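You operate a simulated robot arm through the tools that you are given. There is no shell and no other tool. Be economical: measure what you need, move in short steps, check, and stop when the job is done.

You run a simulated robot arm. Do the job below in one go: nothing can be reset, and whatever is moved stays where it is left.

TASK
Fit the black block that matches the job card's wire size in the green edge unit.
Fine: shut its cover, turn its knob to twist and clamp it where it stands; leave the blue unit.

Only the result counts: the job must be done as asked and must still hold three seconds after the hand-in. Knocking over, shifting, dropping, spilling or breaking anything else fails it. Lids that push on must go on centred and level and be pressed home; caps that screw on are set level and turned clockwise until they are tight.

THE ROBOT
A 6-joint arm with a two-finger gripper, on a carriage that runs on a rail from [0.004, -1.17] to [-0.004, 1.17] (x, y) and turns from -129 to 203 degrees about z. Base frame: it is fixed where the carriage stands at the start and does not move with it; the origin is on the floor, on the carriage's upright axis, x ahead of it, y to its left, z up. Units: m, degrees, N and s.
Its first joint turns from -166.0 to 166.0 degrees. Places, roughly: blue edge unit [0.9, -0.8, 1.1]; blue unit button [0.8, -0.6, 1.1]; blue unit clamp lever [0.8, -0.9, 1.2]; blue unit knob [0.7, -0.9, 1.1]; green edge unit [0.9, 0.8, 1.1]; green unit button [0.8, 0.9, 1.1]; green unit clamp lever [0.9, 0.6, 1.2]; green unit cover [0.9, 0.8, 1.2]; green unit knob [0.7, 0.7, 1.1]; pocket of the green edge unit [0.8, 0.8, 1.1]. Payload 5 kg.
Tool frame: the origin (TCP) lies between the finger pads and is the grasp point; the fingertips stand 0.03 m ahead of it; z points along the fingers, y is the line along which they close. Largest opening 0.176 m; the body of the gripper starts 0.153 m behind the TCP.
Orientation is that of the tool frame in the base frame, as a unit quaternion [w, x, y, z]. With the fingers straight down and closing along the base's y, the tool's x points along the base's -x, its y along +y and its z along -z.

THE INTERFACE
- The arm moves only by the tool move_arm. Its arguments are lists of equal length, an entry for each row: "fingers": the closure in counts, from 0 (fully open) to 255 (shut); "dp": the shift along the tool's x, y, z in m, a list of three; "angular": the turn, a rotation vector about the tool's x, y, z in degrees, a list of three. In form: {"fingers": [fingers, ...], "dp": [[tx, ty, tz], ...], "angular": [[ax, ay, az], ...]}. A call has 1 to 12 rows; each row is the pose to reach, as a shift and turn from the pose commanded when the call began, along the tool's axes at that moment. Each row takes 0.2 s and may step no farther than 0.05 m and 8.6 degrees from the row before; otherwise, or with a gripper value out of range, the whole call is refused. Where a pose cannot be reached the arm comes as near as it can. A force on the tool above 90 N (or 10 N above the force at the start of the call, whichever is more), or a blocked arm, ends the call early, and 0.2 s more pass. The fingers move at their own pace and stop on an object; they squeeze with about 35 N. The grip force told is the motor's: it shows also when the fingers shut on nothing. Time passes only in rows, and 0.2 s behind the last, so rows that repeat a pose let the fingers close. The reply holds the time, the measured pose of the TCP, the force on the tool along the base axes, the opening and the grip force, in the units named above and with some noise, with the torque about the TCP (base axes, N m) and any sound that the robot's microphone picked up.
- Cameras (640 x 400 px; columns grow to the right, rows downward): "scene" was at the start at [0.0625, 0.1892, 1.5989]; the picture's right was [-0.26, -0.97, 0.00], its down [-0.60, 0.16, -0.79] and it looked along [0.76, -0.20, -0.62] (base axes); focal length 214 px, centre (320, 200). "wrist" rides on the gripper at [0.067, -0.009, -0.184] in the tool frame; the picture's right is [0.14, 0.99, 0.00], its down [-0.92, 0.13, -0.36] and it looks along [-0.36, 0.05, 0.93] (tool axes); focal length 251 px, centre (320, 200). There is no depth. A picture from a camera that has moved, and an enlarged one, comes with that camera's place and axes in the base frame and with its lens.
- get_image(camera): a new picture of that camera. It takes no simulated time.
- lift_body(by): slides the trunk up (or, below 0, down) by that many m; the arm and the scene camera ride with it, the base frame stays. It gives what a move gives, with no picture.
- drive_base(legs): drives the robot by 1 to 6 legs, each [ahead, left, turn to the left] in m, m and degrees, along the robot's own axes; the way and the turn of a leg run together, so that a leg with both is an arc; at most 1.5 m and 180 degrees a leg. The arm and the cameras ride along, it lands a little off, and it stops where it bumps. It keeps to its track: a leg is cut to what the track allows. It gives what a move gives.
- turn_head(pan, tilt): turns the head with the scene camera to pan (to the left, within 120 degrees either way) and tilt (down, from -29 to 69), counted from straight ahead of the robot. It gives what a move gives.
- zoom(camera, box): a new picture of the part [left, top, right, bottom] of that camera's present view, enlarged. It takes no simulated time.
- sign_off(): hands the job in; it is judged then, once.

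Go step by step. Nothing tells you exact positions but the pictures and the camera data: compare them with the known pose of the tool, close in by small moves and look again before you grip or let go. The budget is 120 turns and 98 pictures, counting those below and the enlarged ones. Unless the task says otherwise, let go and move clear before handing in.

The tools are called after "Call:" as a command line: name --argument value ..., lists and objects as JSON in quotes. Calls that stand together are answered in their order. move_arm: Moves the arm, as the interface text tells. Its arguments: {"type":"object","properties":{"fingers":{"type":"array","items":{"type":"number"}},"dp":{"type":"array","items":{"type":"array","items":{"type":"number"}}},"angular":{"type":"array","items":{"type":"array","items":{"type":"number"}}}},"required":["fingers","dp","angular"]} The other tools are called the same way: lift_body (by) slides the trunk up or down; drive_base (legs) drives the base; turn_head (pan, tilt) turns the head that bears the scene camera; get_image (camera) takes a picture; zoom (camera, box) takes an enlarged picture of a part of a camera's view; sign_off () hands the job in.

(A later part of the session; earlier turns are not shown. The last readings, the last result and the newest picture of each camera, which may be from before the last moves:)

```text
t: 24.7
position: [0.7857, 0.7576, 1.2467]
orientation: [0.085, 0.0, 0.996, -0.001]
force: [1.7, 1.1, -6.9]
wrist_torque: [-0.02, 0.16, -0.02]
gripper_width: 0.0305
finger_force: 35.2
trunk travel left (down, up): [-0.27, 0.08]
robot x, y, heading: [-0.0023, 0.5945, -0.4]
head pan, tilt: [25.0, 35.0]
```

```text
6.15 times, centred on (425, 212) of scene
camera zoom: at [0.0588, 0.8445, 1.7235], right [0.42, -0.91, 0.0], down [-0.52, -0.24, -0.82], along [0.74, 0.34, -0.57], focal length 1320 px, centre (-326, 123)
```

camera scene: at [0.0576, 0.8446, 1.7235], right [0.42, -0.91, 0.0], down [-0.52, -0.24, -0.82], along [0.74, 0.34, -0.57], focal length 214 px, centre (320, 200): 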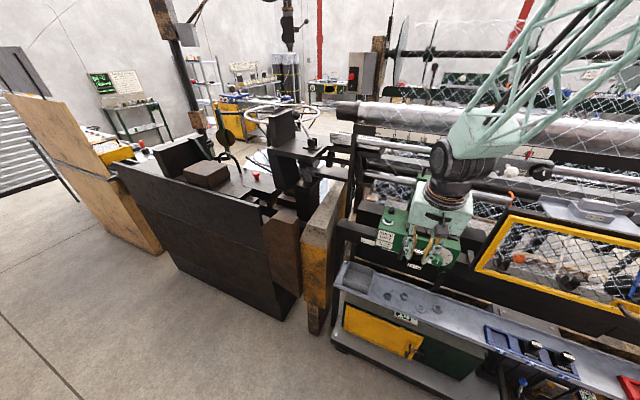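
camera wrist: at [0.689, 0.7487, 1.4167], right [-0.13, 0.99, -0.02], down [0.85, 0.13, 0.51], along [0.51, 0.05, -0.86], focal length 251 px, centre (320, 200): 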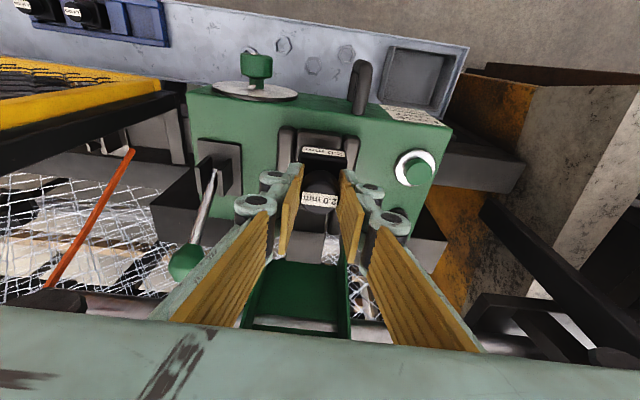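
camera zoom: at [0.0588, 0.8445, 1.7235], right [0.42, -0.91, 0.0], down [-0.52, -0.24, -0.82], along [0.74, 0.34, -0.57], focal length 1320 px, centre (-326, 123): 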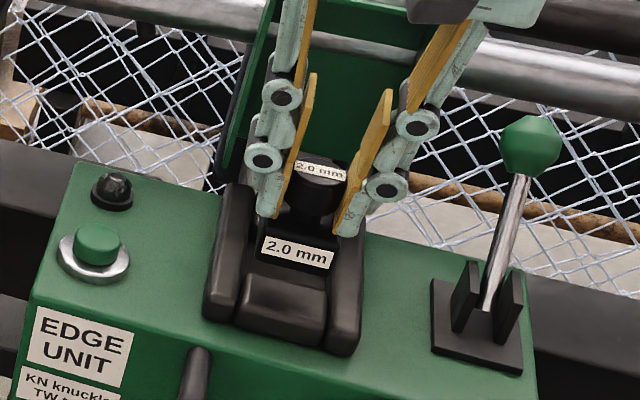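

I'll back off about 7 cm so the hole shows past the block, to triangulate its edges.

Call:
move_arm --fingers '[255, 255, 255]' --dp '[[0.035, 0, -0.006], [0.069, 0, -0.012], [0.069, 0, -0.012]]' --angular '[[0, 0, 0], [0, 0, 0], [0, 0, 0]]'

Call:
zoom --camera "wrist" --box '[230, 170, 410, 290]'

Call:
zoom --camera "scene" --box '[405, 180, 455, 245]'

```text
t: 25.5
position: [0.7142, 0.7582, 1.2469]
orientation: [0.085, 0.002, 0.996, -0.001]
force: [-0.6, 0.6, -4.6]
wrist_torque: [0.0, -0.05, -0.01]
gripper_width: 0.0304
finger_force: 35.2
trunk travel left (down, up): [-0.27, 0.08]
robot x, y, heading: [-0.003, 0.5952, -0.2]
head pan, tilt: [25.0, 35.0]
```

```text
3.33 times, centred on (320, 230) of wrist
camera zoom: at [0.6174, 0.7485, 1.4172], right [-0.13, 0.99, -0.02], down [0.85, 0.13, 0.52], along [0.51, 0.05, -0.86], focal length 838 px, centre (320, 100)
```

zoom: 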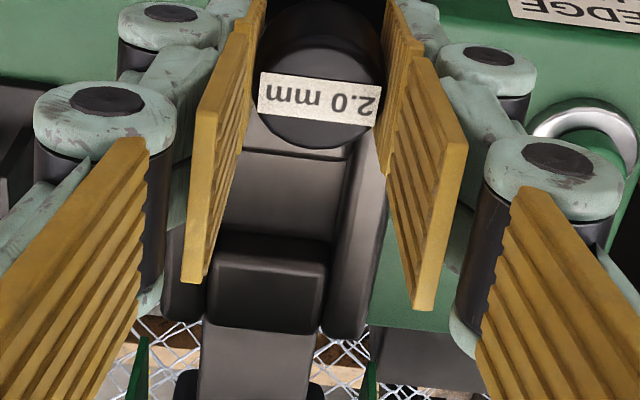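

```text
6.15 times, centred on (430, 212) of scene
camera zoom: at [0.0573, 0.8445, 1.7234], right [0.42, -0.91, 0.0], down [-0.52, -0.24, -0.82], along [0.74, 0.34, -0.57], focal length 1320 px, centre (-357, 123)
```

zoom: 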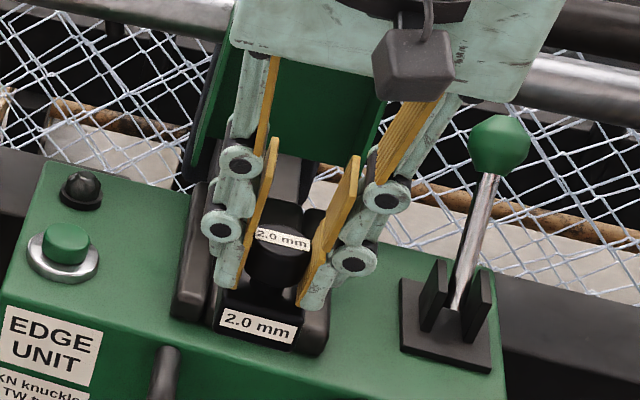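

The hole is about 53 mm square, centred near (0.8275, 0.755), with the rim at z≈1.15. I'll move the block over it and check from both cameras.

Call:
move_arm --fingers '[255, 255, 255, 255]' --dp '[[-0.037, -0.001, 0.008], [-0.074, -0.002, 0.017], [-0.1079, -0.003, 0.0272], [-0.1079, -0.003, 0.0272]]' --angular '[[0, 0, 0], [0, 0, 0], [0, 0, 0], [0, 0, 0]]'

Call:
zoom --camera "wrist" --box '[250, 110, 390, 230]'

Call:
zoom --camera "scene" --box '[405, 175, 455, 235]'

```text
t: 26.5
position: [0.8288, 0.754, 1.2376]
orientation: [0.086, 0.002, 0.996, -0.001]
force: [0.5, -0.2, -6.2]
wrist_torque: [0.0, 0.14, 0.02]
gripper_width: 0.0303
finger_force: 34.6
trunk travel left (down, up): [-0.27, 0.08]
robot x, y, heading: [-0.0039, 0.5948, -0.1]
head pan, tilt: [25.0, 35.0]
```

```text
3.33 times, centred on (320, 170) of wrist
camera zoom: at [0.731, 0.7451, 1.4073], right [-0.13, 0.99, -0.02], down [0.85, 0.13, 0.51], along [0.51, 0.05, -0.86], focal length 838 px, centre (320, 300)
```

zoom: 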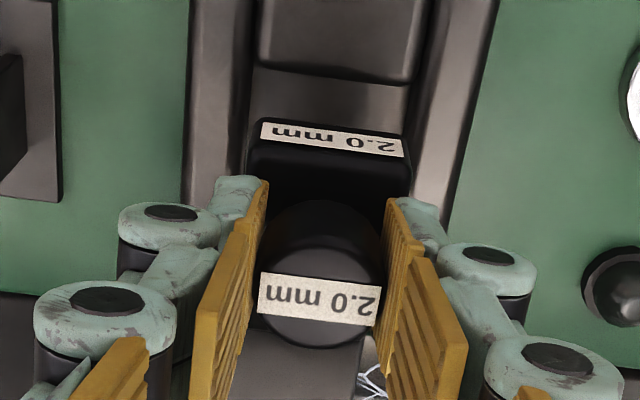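

```text
6.67 times, centred on (430, 205) of scene
camera zoom: at [0.0587, 0.8445, 1.7235], right [0.42, -0.91, 0.0], down [-0.52, -0.24, -0.82], along [0.74, 0.34, -0.57], focal length 1430 px, centre (-413, 167)
```

zoom: 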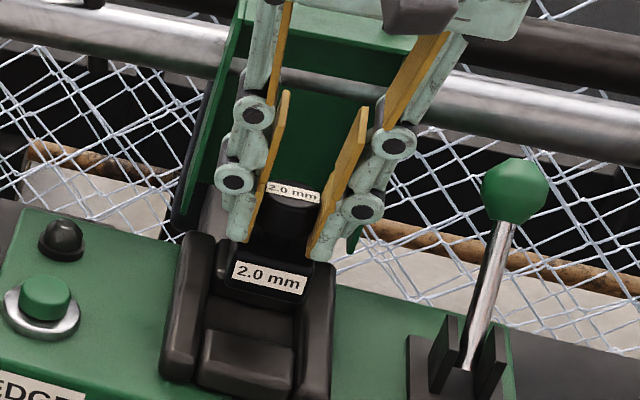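

Block and hole line up within about 2 mm. Lowering in steps and watching the force.

Call:
move_arm --fingers '[255, 255, 255, 255]' --dp '[[0.0026, 0.0005, 0.0148], [0.0052, 0.001, 0.0295], [0.007, 0.001, 0.0394], [0.007, 0.001, 0.0394]]' --angular '[[0, 0, 0], [0, 0, 0], [0, 0, 0], [0, 0, 0]]'

Call:
zoom --camera "wrist" --box '[250, 110, 390, 230]'

Call:
zoom --camera "scene" --box '[405, 175, 455, 235]'

```text
t: 27.5
position: [0.8269, 0.7557, 1.1993]
orientation: [0.086, 0.002, 0.996, 0.0]
force: [-0.2, 1.3, -4.9]
wrist_torque: [0.0, 0.05, 0.01]
gripper_width: 0.0306
finger_force: 35.0
trunk travel left (down, up): [-0.27, 0.08]
robot x, y, heading: [-0.002, 0.5947, -0.2]
head pan, tilt: [25.0, 35.0]
```

```text
3.33 times, centred on (320, 170) of wrist
camera zoom: at [0.7291, 0.7463, 1.3686], right [-0.13, 0.99, -0.02], down [0.85, 0.13, 0.52], along [0.51, 0.05, -0.86], focal length 838 px, centre (320, 300)
```

zoom: 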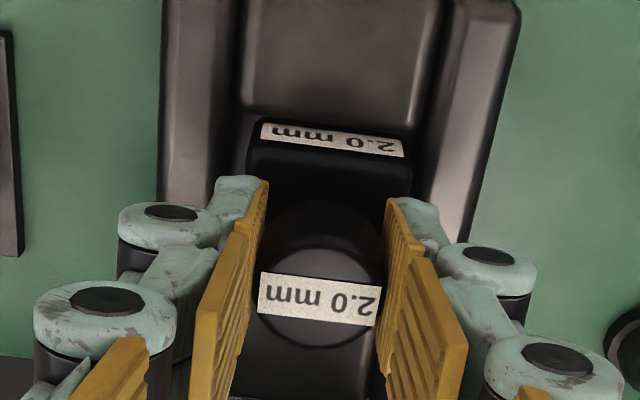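

```text
6.67 times, centred on (430, 205) of scene
camera zoom: at [0.0579, 0.8445, 1.7235], right [0.42, -0.91, 0.0], down [-0.52, -0.24, -0.82], along [0.74, 0.34, -0.57], focal length 1430 px, centre (-413, 167)
```

zoom: 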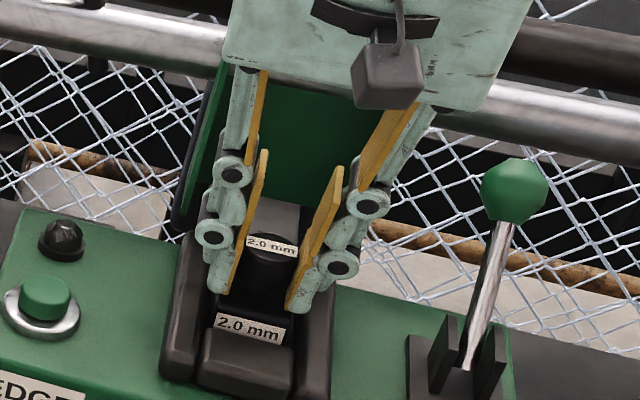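

The block is at the mouth of the hole with clearance all round. I'll keep lowering in small steps, 2 mm further back.

Call:
move_arm --fingers '[255, 255, 255, 255]' --dp '[[-0.001, 0.0005, 0.0063], [0.0001, 0.0005, 0.0123], [0.0001, 0.0005, 0.0123], [0.0001, 0.0005, 0.0123]]' --angular '[[0, 0, 0], [0, 0, 0], [0, 0, 0], [0, 0, 0]]'

```text
t: 28.5
position: [0.8288, 0.7552, 1.1925]
orientation: [0.091, 0.001, 0.996, 0.001]
force: [6.7, -0.5, 79.8]
wrist_torque: [-0.11, 0.25, 0.02]
gripper_width: 0.0307
finger_force: 35.4
trunk travel left (down, up): [-0.27, 0.08]
robot x, y, heading: [-0.0027, 0.5997, -0.4]
head pan, tilt: [25.0, 35.0]
```

Contact at z 1.1925. I'll check whether it is seated or resting on the rim.

Call:
move_arm --fingers '[255, 255]' --dp '[[-0.0009, 0, -0.005], [-0.0009, 0, -0.005]]' --angular '[[0, 0, 0], [0, 0, 0]]'

Call:
zoom --camera "wrist" --box '[250, 110, 390, 230]'

Call:
zoom --camera "scene" --box '[410, 190, 450, 240]'

```text
t: 29.1
position: [0.8287, 0.7564, 1.1925]
orientation: [0.088, 0.001, 0.996, 0.001]
force: [18.8, 1.1, 47.4]
wrist_torque: [0.01, -0.94, -0.03]
gripper_width: 0.0304
finger_force: 34.7
trunk travel left (down, up): [-0.27, 0.08]
robot x, y, heading: [0.001, 0.5984, -0.3]
head pan, tilt: [25.0, 35.0]
```

```text
3.33 times, centred on (320, 170) of wrist
camera zoom: at [0.7306, 0.7464, 1.3627], right [-0.13, 0.99, -0.02], down [0.85, 0.13, 0.52], along [0.52, 0.05, -0.85], focal length 838 px, centre (320, 300)
```

zoom: 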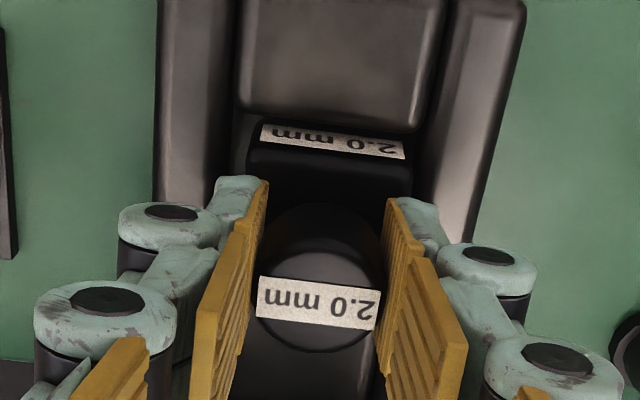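

```text
8.00 times, centred on (430, 215) of scene
camera zoom: at [0.0562, 0.844, 1.7236], right [0.42, -0.91, 0.0], down [-0.52, -0.24, -0.82], along [0.74, 0.34, -0.57], focal length 1716 px, centre (-560, 80)
```

zoom: 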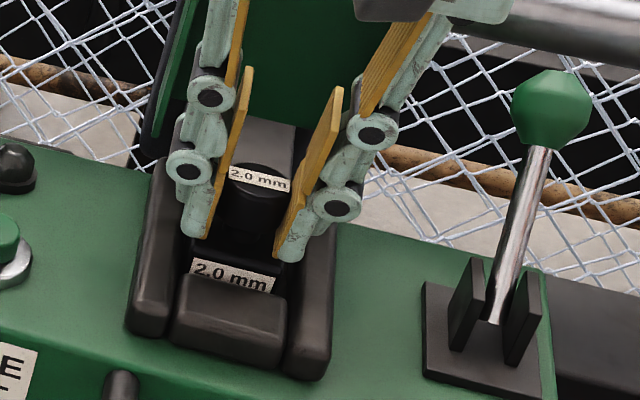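

The block's lower half is below the rim and the load is central, so it looks seated. I'll relieve the load and open the fingers.

Call:
move_arm --fingers '[255, 255, 200, 154, 154, 154]' --dp '[[-0.0005, 0, -0.002], [-0.0005, 0, -0.003], [-0.0005, 0, -0.003], [-0.0005, 0, -0.003], [-0.0005, 0, -0.003], [-0.0005, 0, -0.003]]' --angular '[[0, 0, 0], [0, 0, 0], [0, 0, 0], [0, 0, 0], [0, 0, 0], [0, 0, 0]]'

Call:
zoom --camera "wrist" --box '[250, 110, 390, 230]'

Call:
zoom --camera "scene" --box '[410, 190, 450, 240]'

```text
t: 30.5
position: [0.8286, 0.7558, 1.1954]
orientation: [0.087, 0.002, 0.996, -0.001]
force: [1.0, 0.9, 0.2]
wrist_torque: [-0.02, -0.01, -0.01]
gripper_width: 0.0699
finger_force: 0.0
trunk travel left (down, up): [-0.27, 0.08]
robot x, y, heading: [-0.0019, 0.5965, -0.3]
head pan, tilt: [25.0, 35.0]
```

```text
3.33 times, centred on (320, 170) of wrist
camera zoom: at [0.7307, 0.7466, 1.3645], right [-0.13, 0.99, -0.02], down [0.85, 0.13, 0.52], along [0.51, 0.05, -0.86], focal length 838 px, centre (320, 300)
```

zoom: 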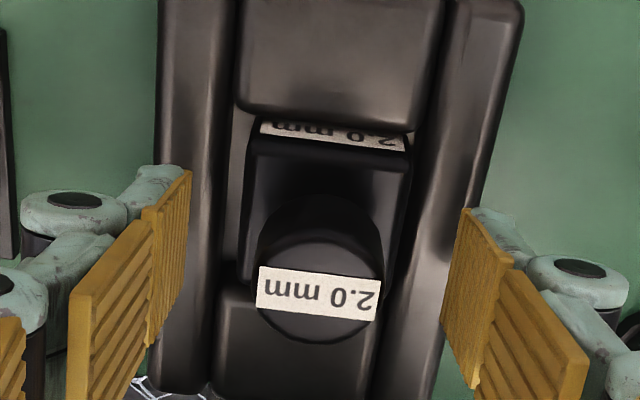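

```text
8.00 times, centred on (430, 215) of scene
camera zoom: at [0.0574, 0.8444, 1.7235], right [0.42, -0.91, 0.0], down [-0.52, -0.24, -0.82], along [0.74, 0.34, -0.57], focal length 1716 px, centre (-560, 80)
```

zoom: 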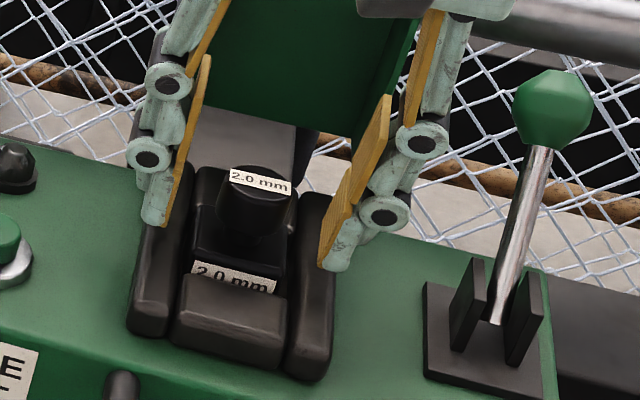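

The block sits level in the pocket. I'll rise clear, back off, and study the cover.

Call:
move_arm --fingers '[154, 154, 154, 154, 154, 154, 154]' --dp '[[-0.005, 0, -0.03], [-0.012, 0, -0.069], [-0.019, 0, -0.108], [0.02, 0, -0.13], [0.06, 0, -0.14], [0.1, 0, -0.15], [0.1, 0, -0.15]]' --angular '[[0, 0, 0], [0, 0, 0], [0, 0, 0], [0, 0, 0], [0, 0, 0], [0, 0, 0], [0, 0, 0]]'

Call:
zoom --camera "scene" --box '[370, 130, 500, 260]'

Call:
get_image --camera "wrist"

```text
t: 32.1
position: [0.7019, 0.7562, 1.3267]
orientation: [0.087, 0.001, 0.996, 0.001]
force: [-0.5, -1.1, 0.6]
wrist_torque: [0.01, -0.26, 0.01]
gripper_width: 0.0696
finger_force: 0.1
trunk travel left (down, up): [-0.27, 0.08]
robot x, y, heading: [-0.004, 0.5994, -0.1]
head pan, tilt: [25.0, 35.0]
```

```text
3.08 times, centred on (435, 195) of scene
camera zoom: at [0.0556, 0.8443, 1.7236], right [0.42, -0.91, 0.0], down [-0.52, -0.24, -0.82], along [0.74, 0.34, -0.57], focal length 660 px, centre (-34, 215)
```

zoom: 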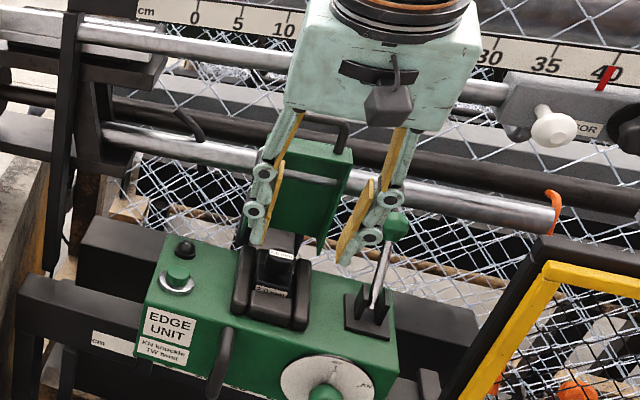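

```text
45 pictures are left
camera wrist: at [0.6041, 0.7474, 1.496], right [-0.13, 0.99, -0.02], down [0.85, 0.13, 0.52], along [0.52, 0.05, -0.86], focal length 251 px, centre (320, 200)
```

wrist: 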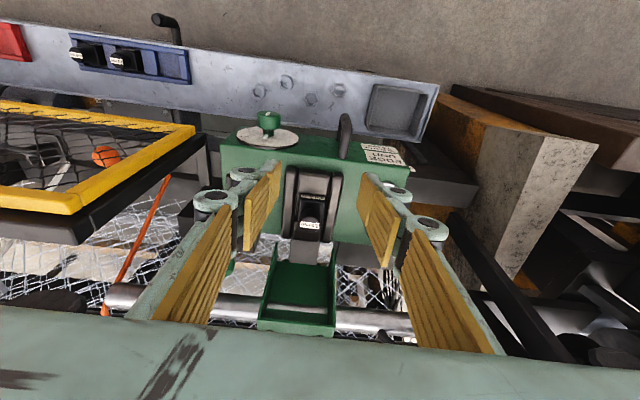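

The cover leans back to about (0.96, 0.756, 1.28), near a silver tube. I'll raise the trunk for parallax to locate the handle and tubes.

Call:
move_arm --fingers '[154, 154, 154, 154]' --dp '[[0.02, -0.045, 0], [0.04, -0.09, 0], [0.06, -0.135, 0], [0.07, -0.16, 0]]' --angular '[[0, 0, 0], [0, 0, 0], [0, 0, 0], [0, 0, 0]]'

Call:
zoom --camera "scene" --box '[400, 120, 500, 250]'

Call:
lift_body --by -0.22

Call:
zoom --camera "scene" --box '[400, 90, 500, 220]'

```text
t: 33.1
position: [0.6326, 0.5964, 1.3154]
orientation: [0.088, 0.001, 0.996, 0.0]
force: [-1.4, -0.5, -0.3]
wrist_torque: [0.11, -0.1, 0.02]
gripper_width: 0.0694
finger_force: 0.0
trunk travel left (down, up): [-0.27, 0.08]
robot x, y, heading: [-0.0021, 0.5952, -0.3]
head pan, tilt: [25.0, 35.0]
```

```text
3.08 times, centred on (450, 185) of scene
camera zoom: at [0.0565, 0.844, 1.7237], right [0.42, -0.91, 0.0], down [-0.52, -0.24, -0.82], along [0.74, 0.34, -0.57], focal length 660 px, centre (-80, 246)
```

zoom: 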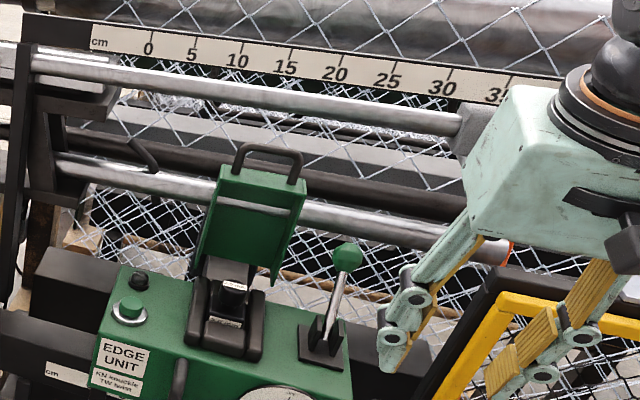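

```text
t: 35.4
position: [0.6346, 0.5962, 1.0938]
orientation: [0.086, 0.002, 0.996, -0.001]
force: [-0.3, -0.6, 1.0]
wrist_torque: [-0.01, -0.04, 0.01]
gripper_width: 0.0694
finger_force: 0.1
trunk travel left (down, up): [-0.05, 0.3]
robot x, y, heading: [0.0001, 0.5944, -0.3]
head pan, tilt: [25.0, 35.0]
```

```text
3.08 times, centred on (450, 155) of scene
camera zoom: at [0.0573, 0.8444, 1.5037], right [0.42, -0.91, 0.0], down [-0.52, -0.24, -0.82], along [0.74, 0.34, -0.57], focal length 660 px, centre (-80, 338)
```

zoom: 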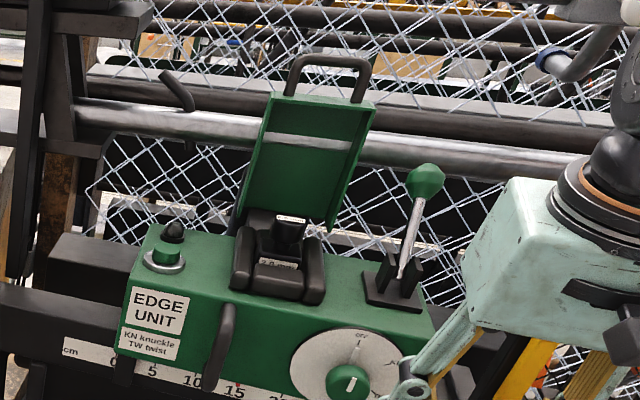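

The handle's top bar is at about (0.942, 0.754, 1.339), and the cover stands nearly upright. I'll raise the trunk, drive in front of it, and approach with open fingers to straddle the handle legs.

Call:
lift_body --by 0.25

Call:
drive_base --legs '[[0, 0.155, 0]]'

Call:
move_arm --fingers '[30, 30, 30, 30, 30]' --dp '[[-0.01, 0, -0.045], [-0.05, 0, -0.065], [-0.095, 0, -0.075], [-0.14, 0, -0.07], [-0.17, 0, -0.06]]' --angular '[[0, 0, 0], [0, 0, 0], [0, 0, 0], [0, 0, 0], [0, 0, 0]]'

Call:
get_image --camera "wrist"

Call:
get_image --camera "scene"

```text
t: 38.0
position: [0.6349, 0.5957, 1.3434]
orientation: [0.087, 0.002, 0.996, 0.0]
force: [0.7, -0.9, 0.1]
wrist_torque: [0.0, 0.04, 0.0]
gripper_width: 0.0697
finger_force: 0.0
trunk travel left (down, up): [-0.3, 0.05]
robot x, y, heading: [-0.0013, 0.5917, -0.4]
head pan, tilt: [25.0, 35.0]
```

```text
t: 39.4
position: [0.6343, 0.7515, 1.3442]
orientation: [0.085, 0.002, 0.996, -0.001]
force: [0.1, -0.5, 0.0]
wrist_torque: [-0.08, -0.02, 0.0]
gripper_width: 0.0697
finger_force: 0.0
trunk travel left (down, up): [-0.3, 0.05]
robot x, y, heading: [-0.0004, 0.749, -0.1]
head pan, tilt: [25.0, 35.0]
```

```text
t: 40.6
position: [0.7925, 0.7503, 1.4311]
orientation: [0.085, 0.001, 0.996, 0.0]
force: [0.5, -0.2, -1.3]
wrist_torque: [0.03, 0.18, -0.03]
gripper_width: 0.1553
finger_force: 0.0
trunk travel left (down, up): [-0.3, 0.05]
robot x, y, heading: [-0.0038, 0.7528, -0.0]
head pan, tilt: [25.0, 35.0]
```

```text
42 pictures are left
camera wrist: at [0.6958, 0.7406, 1.601], right [-0.13, 0.99, -0.02], down [0.85, 0.13, 0.51], along [0.51, 0.05, -0.86], focal length 251 px, centre (320, 200)
```

wrist: 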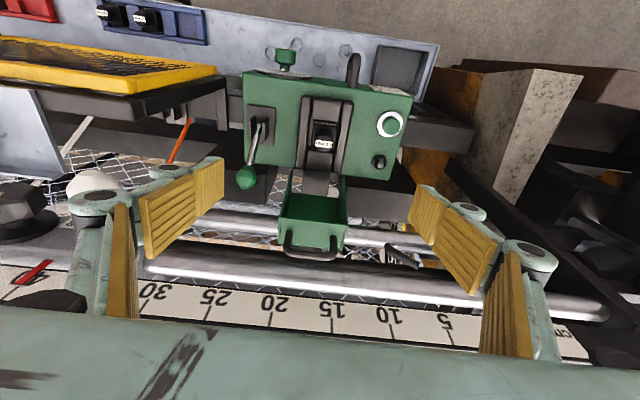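

```text
41 pictures are left
camera scene: at [0.0583, 0.9985, 1.7534], right [0.42, -0.91, 0.0], down [-0.52, -0.24, -0.82], along [0.74, 0.34, -0.57], focal length 214 px, centre (320, 200)
```

scene: 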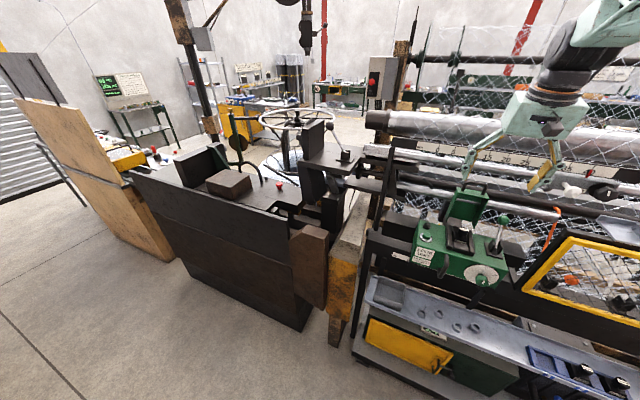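

The handle is confirmed at about (0.945, 0.756, 1.339), but I need to know where the upper tube lies relative to it. Zooming in.

Call:
zoom --camera "wrist" --box '[230, 160, 400, 320]'

Call:
zoom --camera "scene" --box '[400, 100, 600, 240]'

```text
2.50 times, centred on (315, 240) of wrist
camera zoom: at [0.6958, 0.7406, 1.601], right [-0.13, 0.99, -0.02], down [0.85, 0.13, 0.51], along [0.51, 0.05, -0.86], focal length 629 px, centre (332, 100)
```

zoom: 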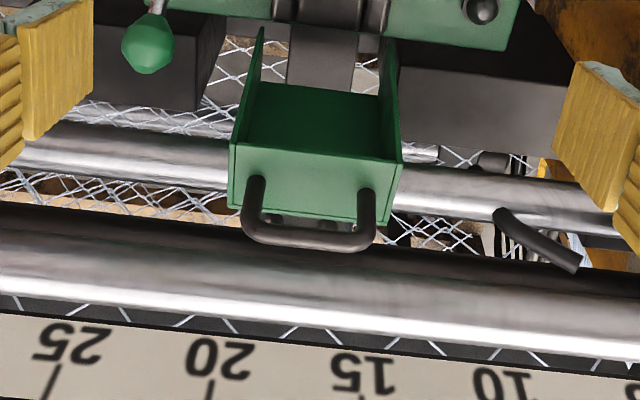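

```text
2.86 times, centred on (500, 170) of scene
camera zoom: at [0.0583, 0.9985, 1.7534], right [0.42, -0.91, 0.0], down [-0.52, -0.24, -0.82], along [0.74, 0.34, -0.57], focal length 613 px, centre (-194, 286)
```

zoom: 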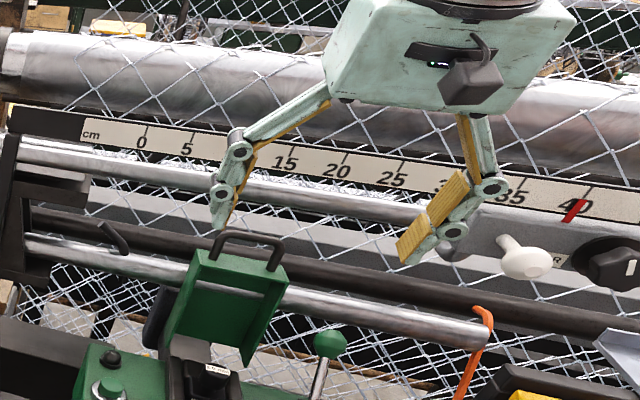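

The upper tube runs above and in front of the handle (about x 0.88, z 1.42), so a vertical approach is blocked. I'll tip the tool to about 65° and come in from the front, under the tube.

Call:
move_arm --fingers '[30, 30, 30, 30, 30, 30, 30, 30]' --dp '[[0.012, 0, 0.01], [0.024, 0, 0.02], [0.036, 0, 0.03], [0.048, 0, 0.04], [0.06, 0, 0.05], [0.072, 0, 0.06], [0.083, 0, 0.067], [0.083, 0, 0.067]]' --angular '[[0, -8, 0], [0, -16, 0], [0, -24, 0], [0, -32, 0], [0, -40, 0], [0, -48, 0], [0, -55, 0], [0, -55, 0]]'

Call:
get_image --camera "wrist"

Call:
zoom --camera "scene" --box '[400, 100, 600, 240]'

```text
t: 42.4
position: [0.7384, 0.7499, 1.359]
orientation: [0.536, 0.001, 0.844, -0.001]
force: [1.5, 0.0, -0.9]
wrist_torque: [-0.01, -0.01, 0.01]
gripper_width: 0.1553
finger_force: 0.0
out of reach, approached as far as the arm can: row 7, 8
trunk travel left (down, up): [-0.3, 0.05]
robot x, y, heading: [-0.0051, 0.749, -0.4]
head pan, tilt: [25.0, 35.0]
```

```text
38 pictures are left
camera wrist: at [0.5435, 0.7415, 1.3772], right [-0.06, 0.99, -0.13], down [0.07, 0.13, 0.99], along [1.0, 0.05, -0.07], focal length 251 px, centre (320, 200)
```

wrist: 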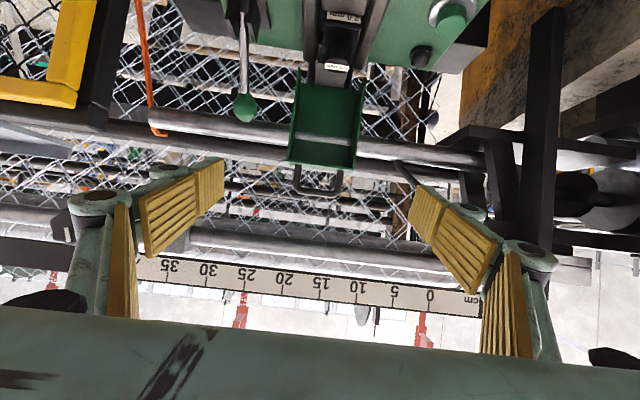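

```text
2.86 times, centred on (500, 170) of scene
camera zoom: at [0.0578, 0.9986, 1.7536], right [0.42, -0.91, 0.0], down [-0.52, -0.24, -0.82], along [0.74, 0.34, -0.57], focal length 613 px, centre (-194, 286)
```

zoom: 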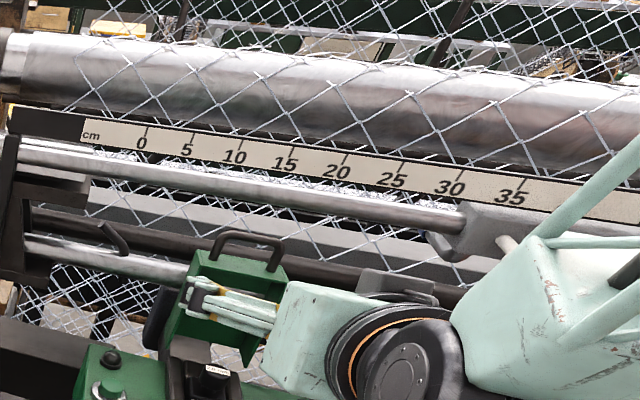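

The geometry is clear now: handle at z≈1.33, upper tube around z 1.42. I'll advance part way and check.

Call:
move_arm --fingers '[60, 60, 60, 60]' --dp '[[-0.019, 0.001, 0.041], [-0.038, 0.003, 0.081], [-0.057, 0.004, 0.122], [-0.057, 0.004, 0.122]]' --angular '[[0, 0, 0], [0, 0, 0], [0, 0, 0], [0, 0, 0]]'

Call:
get_image --camera "wrist"

```text
t: 43.4
position: [0.8736, 0.7531, 1.3579]
orientation: [0.537, 0.001, 0.844, 0.0]
force: [0.9, 0.5, -1.3]
wrist_torque: [-0.02, -0.04, -0.01]
gripper_width: 0.1342
finger_force: 0.0
trunk travel left (down, up): [-0.3, 0.05]
robot x, y, heading: [-0.0046, 0.7515, -0.1]
head pan, tilt: [25.0, 35.0]
```

```text
36 pictures are left
camera wrist: at [0.6794, 0.7452, 1.3766], right [-0.06, 0.99, -0.13], down [0.07, 0.13, 0.99], along [1.0, 0.05, -0.07], focal length 251 px, centre (320, 200)
```

wrist: 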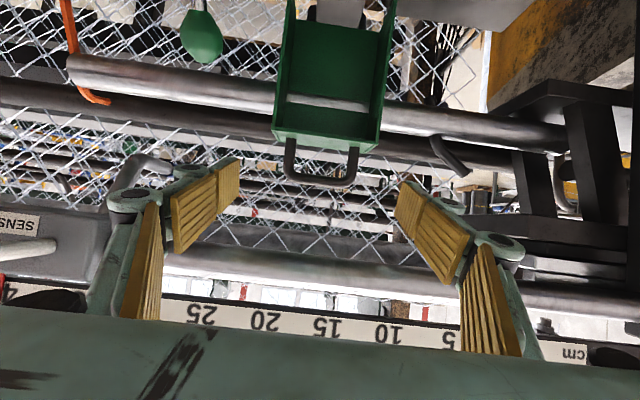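

The fingers straddle the handle line with good clearance. Advancing to the legs.

Call:
move_arm --fingers '[60, 60, 60]' --dp '[[-0.002, 0.002, 0.033], [-0.0043, 0.004, 0.0658], [-0.0043, 0.004, 0.0658]]' --angular '[[0, 0, 0], [0, 0, 0], [0, 0, 0]]'

Call:
get_image --camera "wrist"

Call:
zoom --camera "scene" --box '[420, 150, 520, 230]'

```text
t: 44.2
position: [0.9339, 0.7572, 1.3367]
orientation: [0.536, 0.001, 0.844, 0.0]
force: [0.4, -0.1, -0.5]
wrist_torque: [0.01, 0.0, -0.01]
gripper_width: 0.1347
finger_force: 0.1
trunk travel left (down, up): [-0.3, 0.05]
robot x, y, heading: [-0.0026, 0.7527, -0.1]
head pan, tilt: [25.0, 35.0]
```

```text
35 pictures are left
camera wrist: at [0.7395, 0.748, 1.3542], right [-0.06, 0.99, -0.13], down [0.06, 0.13, 0.99], along [1.0, 0.05, -0.07], focal length 251 px, centre (320, 200)
```

wrist: 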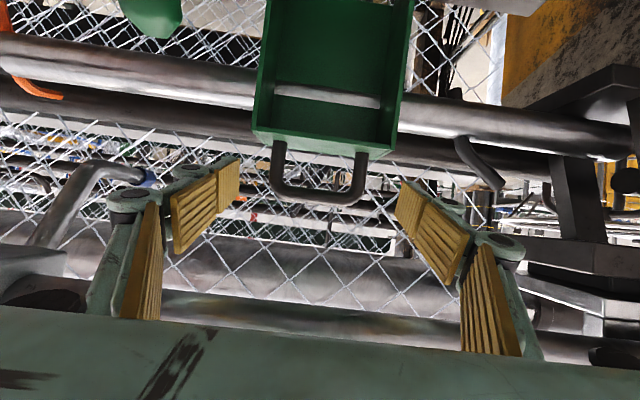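

```text
5.00 times, centred on (470, 190) of scene
camera zoom: at [0.0569, 0.9985, 1.7536], right [0.42, -0.91, 0.0], down [-0.52, -0.24, -0.82], along [0.74, 0.34, -0.57], focal length 1072 px, centre (-430, 250)
```

zoom: 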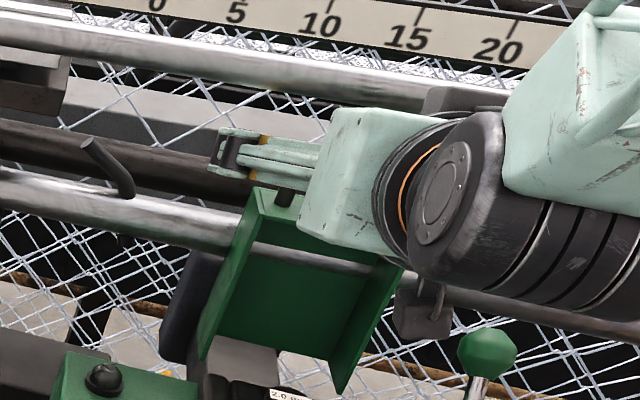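

The handle lies between the pads. I'll lower 8 mm and close on its legs.

Call:
move_arm --fingers '[60, 120, 190, 255, 255, 255]' --dp '[[0.0072, 0, 0.0034], [0.0072, 0, 0.0034], [0.0072, 0, 0.0034], [0.0072, 0, 0.0034], [0.0072, 0, 0.0034], [0.0072, 0, 0.0034]]' --angular '[[0, 0, 0], [0, 0, 0], [0, 0, 0], [0, 0, 0], [0, 0, 0], [0, 0, 0]]'

Call:
get_image --camera "wrist"

```text
t: 45.6
position: [0.9348, 0.7561, 1.3278]
orientation: [0.537, 0.002, 0.844, -0.002]
force: [-1.9, -6.5, 3.7]
wrist_torque: [-0.16, 0.07, -0.81]
gripper_width: 0.0777
finger_force: 45.2
trunk travel left (down, up): [-0.3, 0.05]
robot x, y, heading: [-0.0015, 0.7486, -0.4]
head pan, tilt: [25.0, 35.0]
```

```text
33 pictures are left
camera wrist: at [0.7391, 0.7478, 1.3463], right [-0.06, 0.99, -0.12], down [0.06, 0.13, 0.99], along [1.0, 0.05, -0.07], focal length 251 px, centre (320, 200)
```

wrist: 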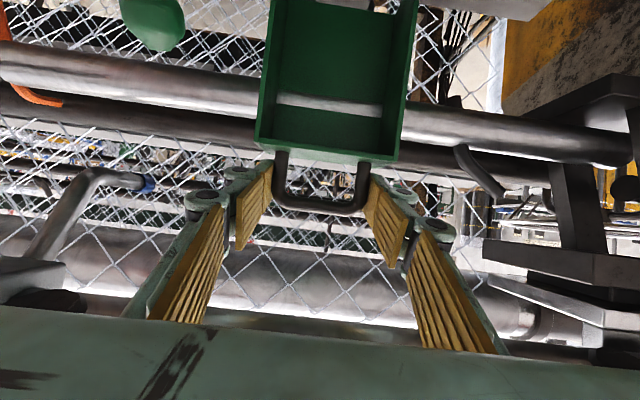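

Both legs are gripped (78 mm). I'll pull the cover forward along its arc and watch the forces.

Call:
move_arm --fingers '[255, 255, 255, 255]' --dp '[[0.0077, 0, -0.0152], [0.0153, 0, -0.0304], [0.0255, 0, -0.0435], [0.0361, 0, -0.056]]' --angular '[[0, 0, 0], [0, 0, 0], [0, 0, 0], [0, 0, 0]]'

Call:
zoom --camera "scene" --box '[400, 150, 520, 250]'

```text
t: 46.6
position: [0.8669, 0.7588, 1.3266]
orientation: [0.542, 0.0, 0.841, 0.001]
force: [-9.2, -5.0, 71.4]
wrist_torque: [0.48, -1.18, -0.09]
gripper_width: 0.0784
finger_force: 44.6
trunk travel left (down, up): [-0.3, 0.05]
robot x, y, heading: [-0.0006, 0.7455, -0.2]
head pan, tilt: [25.0, 35.0]
```

```text
4.00 times, centred on (460, 200) of scene
camera zoom: at [0.0519, 0.9981, 1.7545], right [0.42, -0.91, 0.0], down [-0.52, -0.24, -0.82], along [0.75, 0.34, -0.57], focal length 858 px, centre (-240, 200)
```

zoom: 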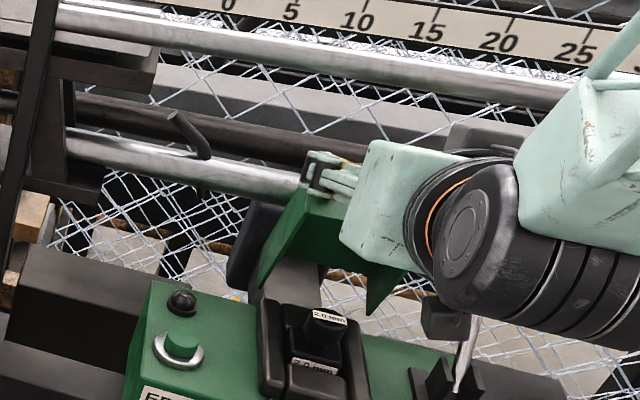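

The cover follows, but the push is too far down, so the hinge must sit further forward (x≈0.90). I'll continue on the corrected arc.

Call:
move_arm --fingers '[255, 255, 255, 255]' --dp '[[0.0024, 0, -0.0187], [0.0137, 0, -0.0309], [0.0265, 0, -0.0417], [0.0393, 0, -0.0526]]' --angular '[[0, 0, 0], [0, 0, 0], [0, 0, 0], [0, 0, 0]]'

```text
t: 47.6
position: [0.8024, 0.7584, 1.3026]
orientation: [0.535, 0.001, 0.845, -0.001]
force: [4.6, -6.3, -0.6]
wrist_torque: [-0.2, -0.72, 0.04]
gripper_width: 0.0775
finger_force: 45.3
trunk travel left (down, up): [-0.3, 0.05]
robot x, y, heading: [-0.0029, 0.7472, -0.1]
head pan, tilt: [25.0, 35.0]
```

The force is nearly zero on this arc, so I'll continue down to about 60°.

Call:
move_arm --fingers '[255, 255, 255, 255, 255, 255]' --dp '[[0.0146, 0, -0.0084], [0.0292, 0, -0.0167], [0.0446, 0, -0.0224], [0.0599, 0, -0.0281], [0.0764, 0, -0.031], [0.0929, 0, -0.0337]]' --angular '[[0, 0, 0], [0, 0, 0], [0, 0, 0], [0, 0, 0], [0, 0, 0], [0, 0, 0]]'

Call:
get_image --camera "wrist"

Call:
zoom --camera "scene" --box '[400, 150, 540, 280]'

```text
t: 49.0
position: [0.7685, 0.7593, 1.2398]
orientation: [0.536, 0.001, 0.844, -0.001]
force: [-0.3, -0.7, -0.4]
wrist_torque: [0.0, 0.02, -0.01]
gripper_width: 0.0001
finger_force: 45.3
out of reach, approached as far as the arm can: row 4, 5, 6
trunk travel left (down, up): [-0.3, 0.05]
robot x, y, heading: [-0.0046, 0.7494, -0.2]
head pan, tilt: [25.0, 35.0]
```

```text
31 pictures are left
camera wrist: at [0.5737, 0.7504, 1.2581], right [-0.06, 0.99, -0.13], down [0.06, 0.13, 0.99], along [1.0, 0.05, -0.07], focal length 251 px, centre (320, 200)
```

wrist: 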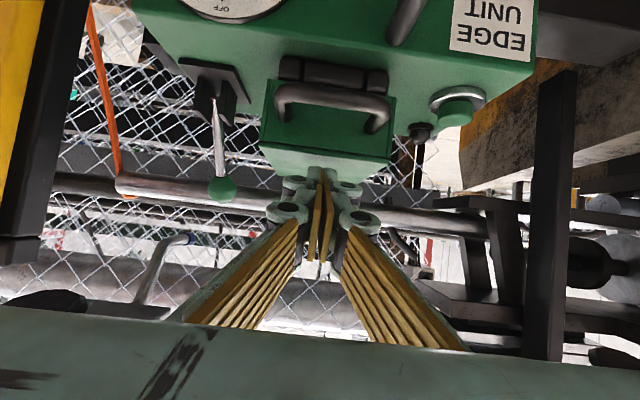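

```text
3.08 times, centred on (470, 215) of scene
camera zoom: at [0.0573, 0.9985, 1.7534], right [0.42, -0.91, 0.0], down [-0.52, -0.24, -0.82], along [0.74, 0.34, -0.57], focal length 660 px, centre (-142, 154)
```

zoom: 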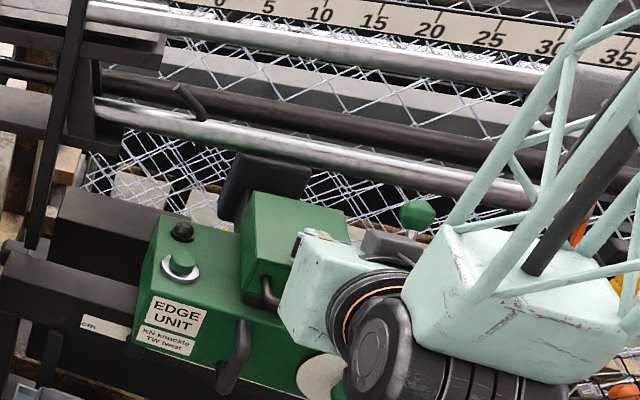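

The cover slipped out at the end and swung shut on the pocket. I'll rise, bring the tool back toward vertical, and inspect it.

Call:
move_arm --fingers '[255, 255, 255, 255, 255, 255, 255, 255]' --dp '[[-0.02, 0, -0.025], [-0.04, 0, -0.045], [-0.065, 0, -0.06], [-0.08, 0, -0.07], [-0.08, 0, -0.07], [-0.08, 0, -0.07], [-0.08, 0, -0.07], [-0.08, 0, -0.07]]' --angular '[[0, 8, 0], [0, 16, 0], [0, 24, 0], [0, 32, 0], [0, 40, 0], [0, 48, 0], [0, 55, 0], [0, 55, 0]]'

Call:
get_image --camera "wrist"

Call:
zoom --camera "scene" --box '[400, 150, 540, 280]'

```text
t: 50.8
position: [0.7403, 0.7599, 1.3424]
orientation: [0.086, 0.001, 0.996, -0.001]
force: [0.7, -0.4, -0.7]
wrist_torque: [0.0, 0.12, 0.03]
gripper_width: 0.0
finger_force: 44.5
out of reach, approached as far as the arm can: row 4
trunk travel left (down, up): [-0.3, 0.05]
robot x, y, heading: [-0.0026, 0.7515, 0.1]
head pan, tilt: [25.0, 35.0]
```

```text
29 pictures are left
camera wrist: at [0.6425, 0.7506, 1.512], right [-0.13, 0.99, -0.02], down [0.85, 0.13, 0.51], along [0.51, 0.05, -0.86], focal length 251 px, centre (320, 200)
```

wrist: 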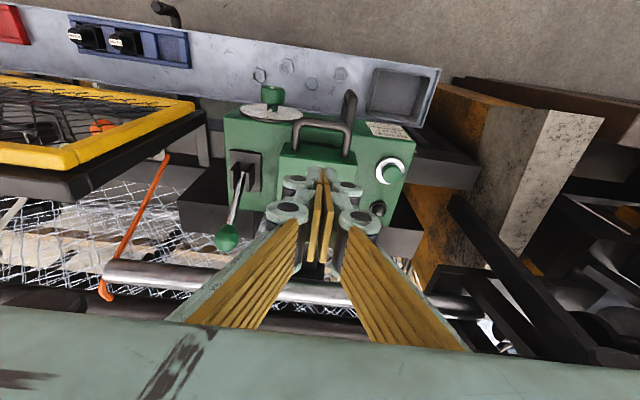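

```text
3.08 times, centred on (470, 215) of scene
camera zoom: at [0.0575, 0.9984, 1.7536], right [0.42, -0.91, 0.0], down [-0.52, -0.24, -0.82], along [0.74, 0.34, -0.57], focal length 660 px, centre (-142, 154)
```

zoom: 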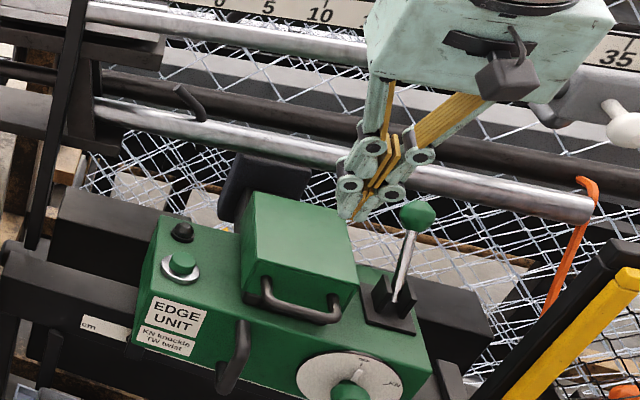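

The cover looks shut (top ≈ z 1.197). I'll press it gently near the front with closed fingers to confirm.

Call:
move_arm --fingers '[255, 255, 255, 255, 255, 255]' --dp '[[-0.04, -0.002, 0.02], [-0.055, -0.004, 0.06], [-0.0466, -0.004, 0.1], [-0.0455, -0.004, 0.108], [-0.0445, -0.004, 0.114], [-0.0445, -0.004, 0.114]]' --angular '[[0, 0, 0], [0, 0, 0], [0, 0, 0], [0, 0, 0], [0, 0, 0], [0, 0, 0]]'

```text
t: 52.2
position: [0.802, 0.7546, 1.2369]
orientation: [0.087, 0.001, 0.996, 0.0]
force: [0.5, -0.3, -1.2]
wrist_torque: [0.01, 0.01, 0.0]
gripper_width: 0.0
finger_force: 45.0
trunk travel left (down, up): [-0.3, 0.05]
robot x, y, heading: [-0.0065, 0.7492, -0.4]
head pan, tilt: [25.0, 35.0]
```

Call:
move_arm --fingers '[255, 255, 255, 255, 255]' --dp '[[0.0007, 0, 0.004], [0.0014, 0, 0.008], [0.002, 0, 0.0115], [0.0026, 0, 0.015], [0.0026, 0, 0.015]]' --angular '[[0, 0, 0], [0, 0, 0], [0, 0, 0], [0, 0, 0], [0, 0, 0]]'

```text
t: 53.0
position: [0.8044, 0.7566, 1.2372]
orientation: [0.094, 0.0, 0.996, 0.0]
force: [-11.6, -1.2, 41.2]
wrist_torque: [-0.03, 0.72, 0.02]
gripper_width: 0.006
finger_force: 45.5
trunk travel left (down, up): [-0.3, 0.05]
robot x, y, heading: [0.0016, 0.7483, 0.1]
head pan, tilt: [25.0, 35.0]
stopped in row 3: the force on the tool passed its limit at 97 N (the readings are from after the stop); the commanded pose is now the measured one
```

The cover is solidly shut. Now I'll back off and look at the dial knob.

Call:
move_arm --fingers '[255, 255, 255, 255, 255, 255]' --dp '[[-0.005, 0, -0.03], [-0.01, 0, -0.06], [0.03, 0, -0.08], [0.07, 0.0, -0.09], [0.11, 0.0, -0.1], [0.15, 0, -0.1]]' --angular '[[0, 0, 0], [0, 0, 0], [0, 0, 0], [0, 0, 0], [0, 0, 0], [0, 0, 0]]'

Call:
zoom --camera "scene" --box '[420, 190, 520, 300]'

Call:
zoom --camera "wrist" --box '[200, 60, 440, 220]'

```text
t: 54.4
position: [0.638, 0.7558, 1.3041]
orientation: [0.092, 0.001, 0.996, 0.0]
force: [-0.3, 0.5, 0.7]
wrist_torque: [0.01, -0.04, 0.02]
gripper_width: 0.0
finger_force: 45.0
trunk travel left (down, up): [-0.3, 0.05]
robot x, y, heading: [-0.0041, 0.7501, -0.2]
head pan, tilt: [25.0, 35.0]
```

```text
3.64 times, centred on (470, 245) of scene
camera zoom: at [0.0559, 0.9986, 1.7537], right [0.42, -0.91, 0.0], down [-0.52, -0.24, -0.82], along [0.74, 0.34, -0.57], focal length 780 px, centre (-226, 36)
```

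zoom: 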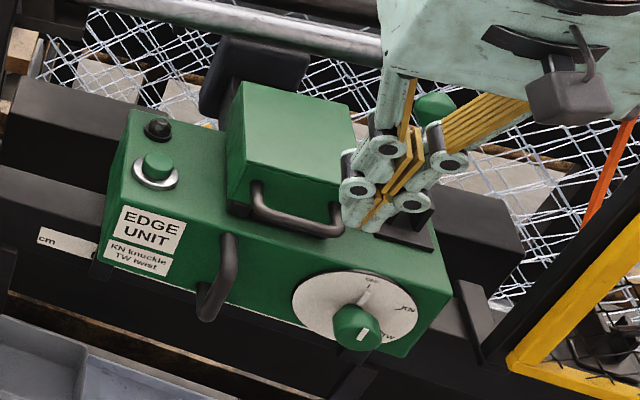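

```text
2.50 times, centred on (320, 140) of wrist
camera zoom: at [0.5387, 0.7468, 1.4735], right [-0.13, 0.99, -0.03], down [0.84, 0.13, 0.52], along [0.52, 0.05, -0.85], focal length 629 px, centre (320, 350)
```

zoom: 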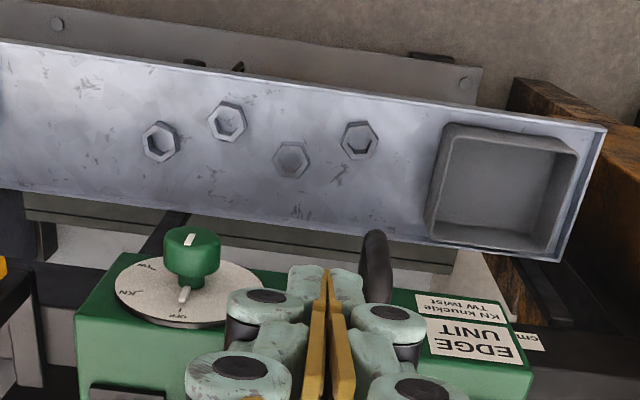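

The knob's face is at about (0.704, 0.672, 1.086) with its axis along x and the pointer on OFF. I'll drive right and lower the trunk so the arm can reach in horizontally.

Call:
drive_base --legs '[[0, -0.53, 0]]'

Call:
lift_body --by -0.15

Call:
move_arm --fingers '[160, 160, 160, 160, 160, 160, 160, 160, 160, 160, 160, 160]' --dp '[[0.01, 0.035, 0], [0.02, 0.07, 0], [0.03, 0.105, 0], [0.03, 0.14, 0], [0.03, 0.175, 0.0], [0.03, 0.21, 0.0], [0.03, 0.245, 0], [0.03, 0.28, 0.0], [0.03, 0.315, 0.0], [0.03, 0.35, 0.0], [0.03, 0.38, 0.0], [0.03, 0.38, 0.0]]' --angular '[[0, -8, 0], [0, -16, 0], [0, -24, 0], [0, -32, 0], [0, -40, 0], [0, -48, 0], [0, -56, 0], [0, -64, 0], [0, -72, 0], [0, -79, 0], [0, -79.5, 0], [0, -79.5, 0]]'

Call:
get_image --camera "wrist"

```text
t: 57.6
position: [0.641, 0.2256, 1.304]
orientation: [0.092, 0.001, 0.996, 0.0]
force: [-0.3, -0.6, 0.0]
wrist_torque: [0.02, 0.03, 0.04]
gripper_width: 0.0
finger_force: 44.6
trunk travel left (down, up): [-0.3, 0.05]
robot x, y, heading: [-0.0005, 0.2223, -0.4]
head pan, tilt: [25.0, 35.0]
```

```text
t: 59.3
position: [0.6407, 0.2258, 1.1547]
orientation: [0.092, 0.0, 0.996, 0.0]
force: [0.1, 0.1, 0.6]
wrist_torque: [0.0, -0.03, 0.03]
gripper_width: 0.0001
finger_force: 45.0
trunk travel left (down, up): [-0.15, 0.2]
robot x, y, heading: [-0.001, 0.2178, -0.1]
head pan, tilt: [25.0, 35.0]
```

```text
t: 61.9
position: [0.6386, 0.654, 1.2042]
orientation: [0.698, -0.008, 0.716, -0.022]
force: [0.1, 1.5, -0.8]
wrist_torque: [0.0, -0.31, -0.37]
gripper_width: 0.0654
finger_force: 0.0
out of reach, approached as far as the arm can: row 3, 5, 6, 7, 8, 9, 10, 11, 12
trunk travel left (down, up): [-0.15, 0.2]
robot x, y, heading: [0.0005, 0.2205, -0.1]
head pan, tilt: [25.0, 35.0]
```

```text
25 pictures are left
camera wrist: at [0.4532, 0.6457, 1.1435], right [0.02, 0.98, -0.18], down [-0.34, 0.17, 0.93], along [0.94, 0.04, 0.33], focal length 251 px, centre (320, 200)
```

wrist: 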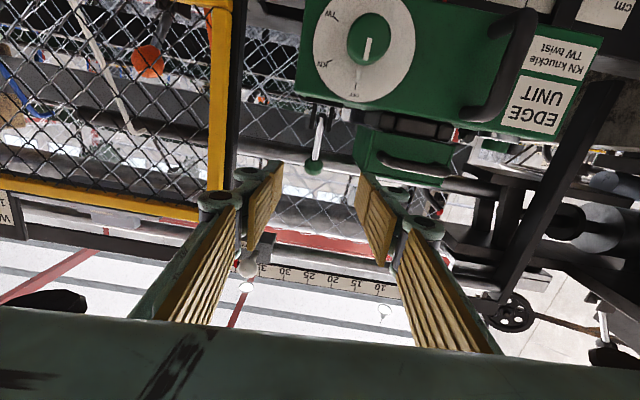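

I have a nearly frontal (upside-down) view of the dial. Zooming to measure the OFF/KN/TW angles and the knob location.

Call:
zoom --camera "wrist" --box '[300, 0, 430, 110]'

```text
3.64 times, centred on (365, 55) of wrist
camera zoom: at [0.4532, 0.6457, 1.1435], right [0.02, 0.98, -0.18], down [-0.34, 0.17, 0.93], along [0.94, 0.04, 0.33], focal length 914 px, centre (156, 727)
```

zoom: 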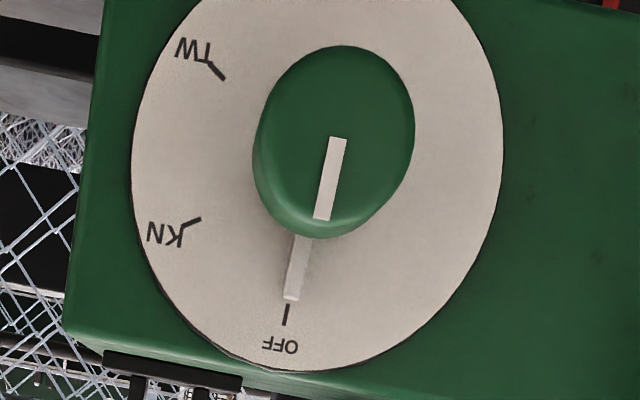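

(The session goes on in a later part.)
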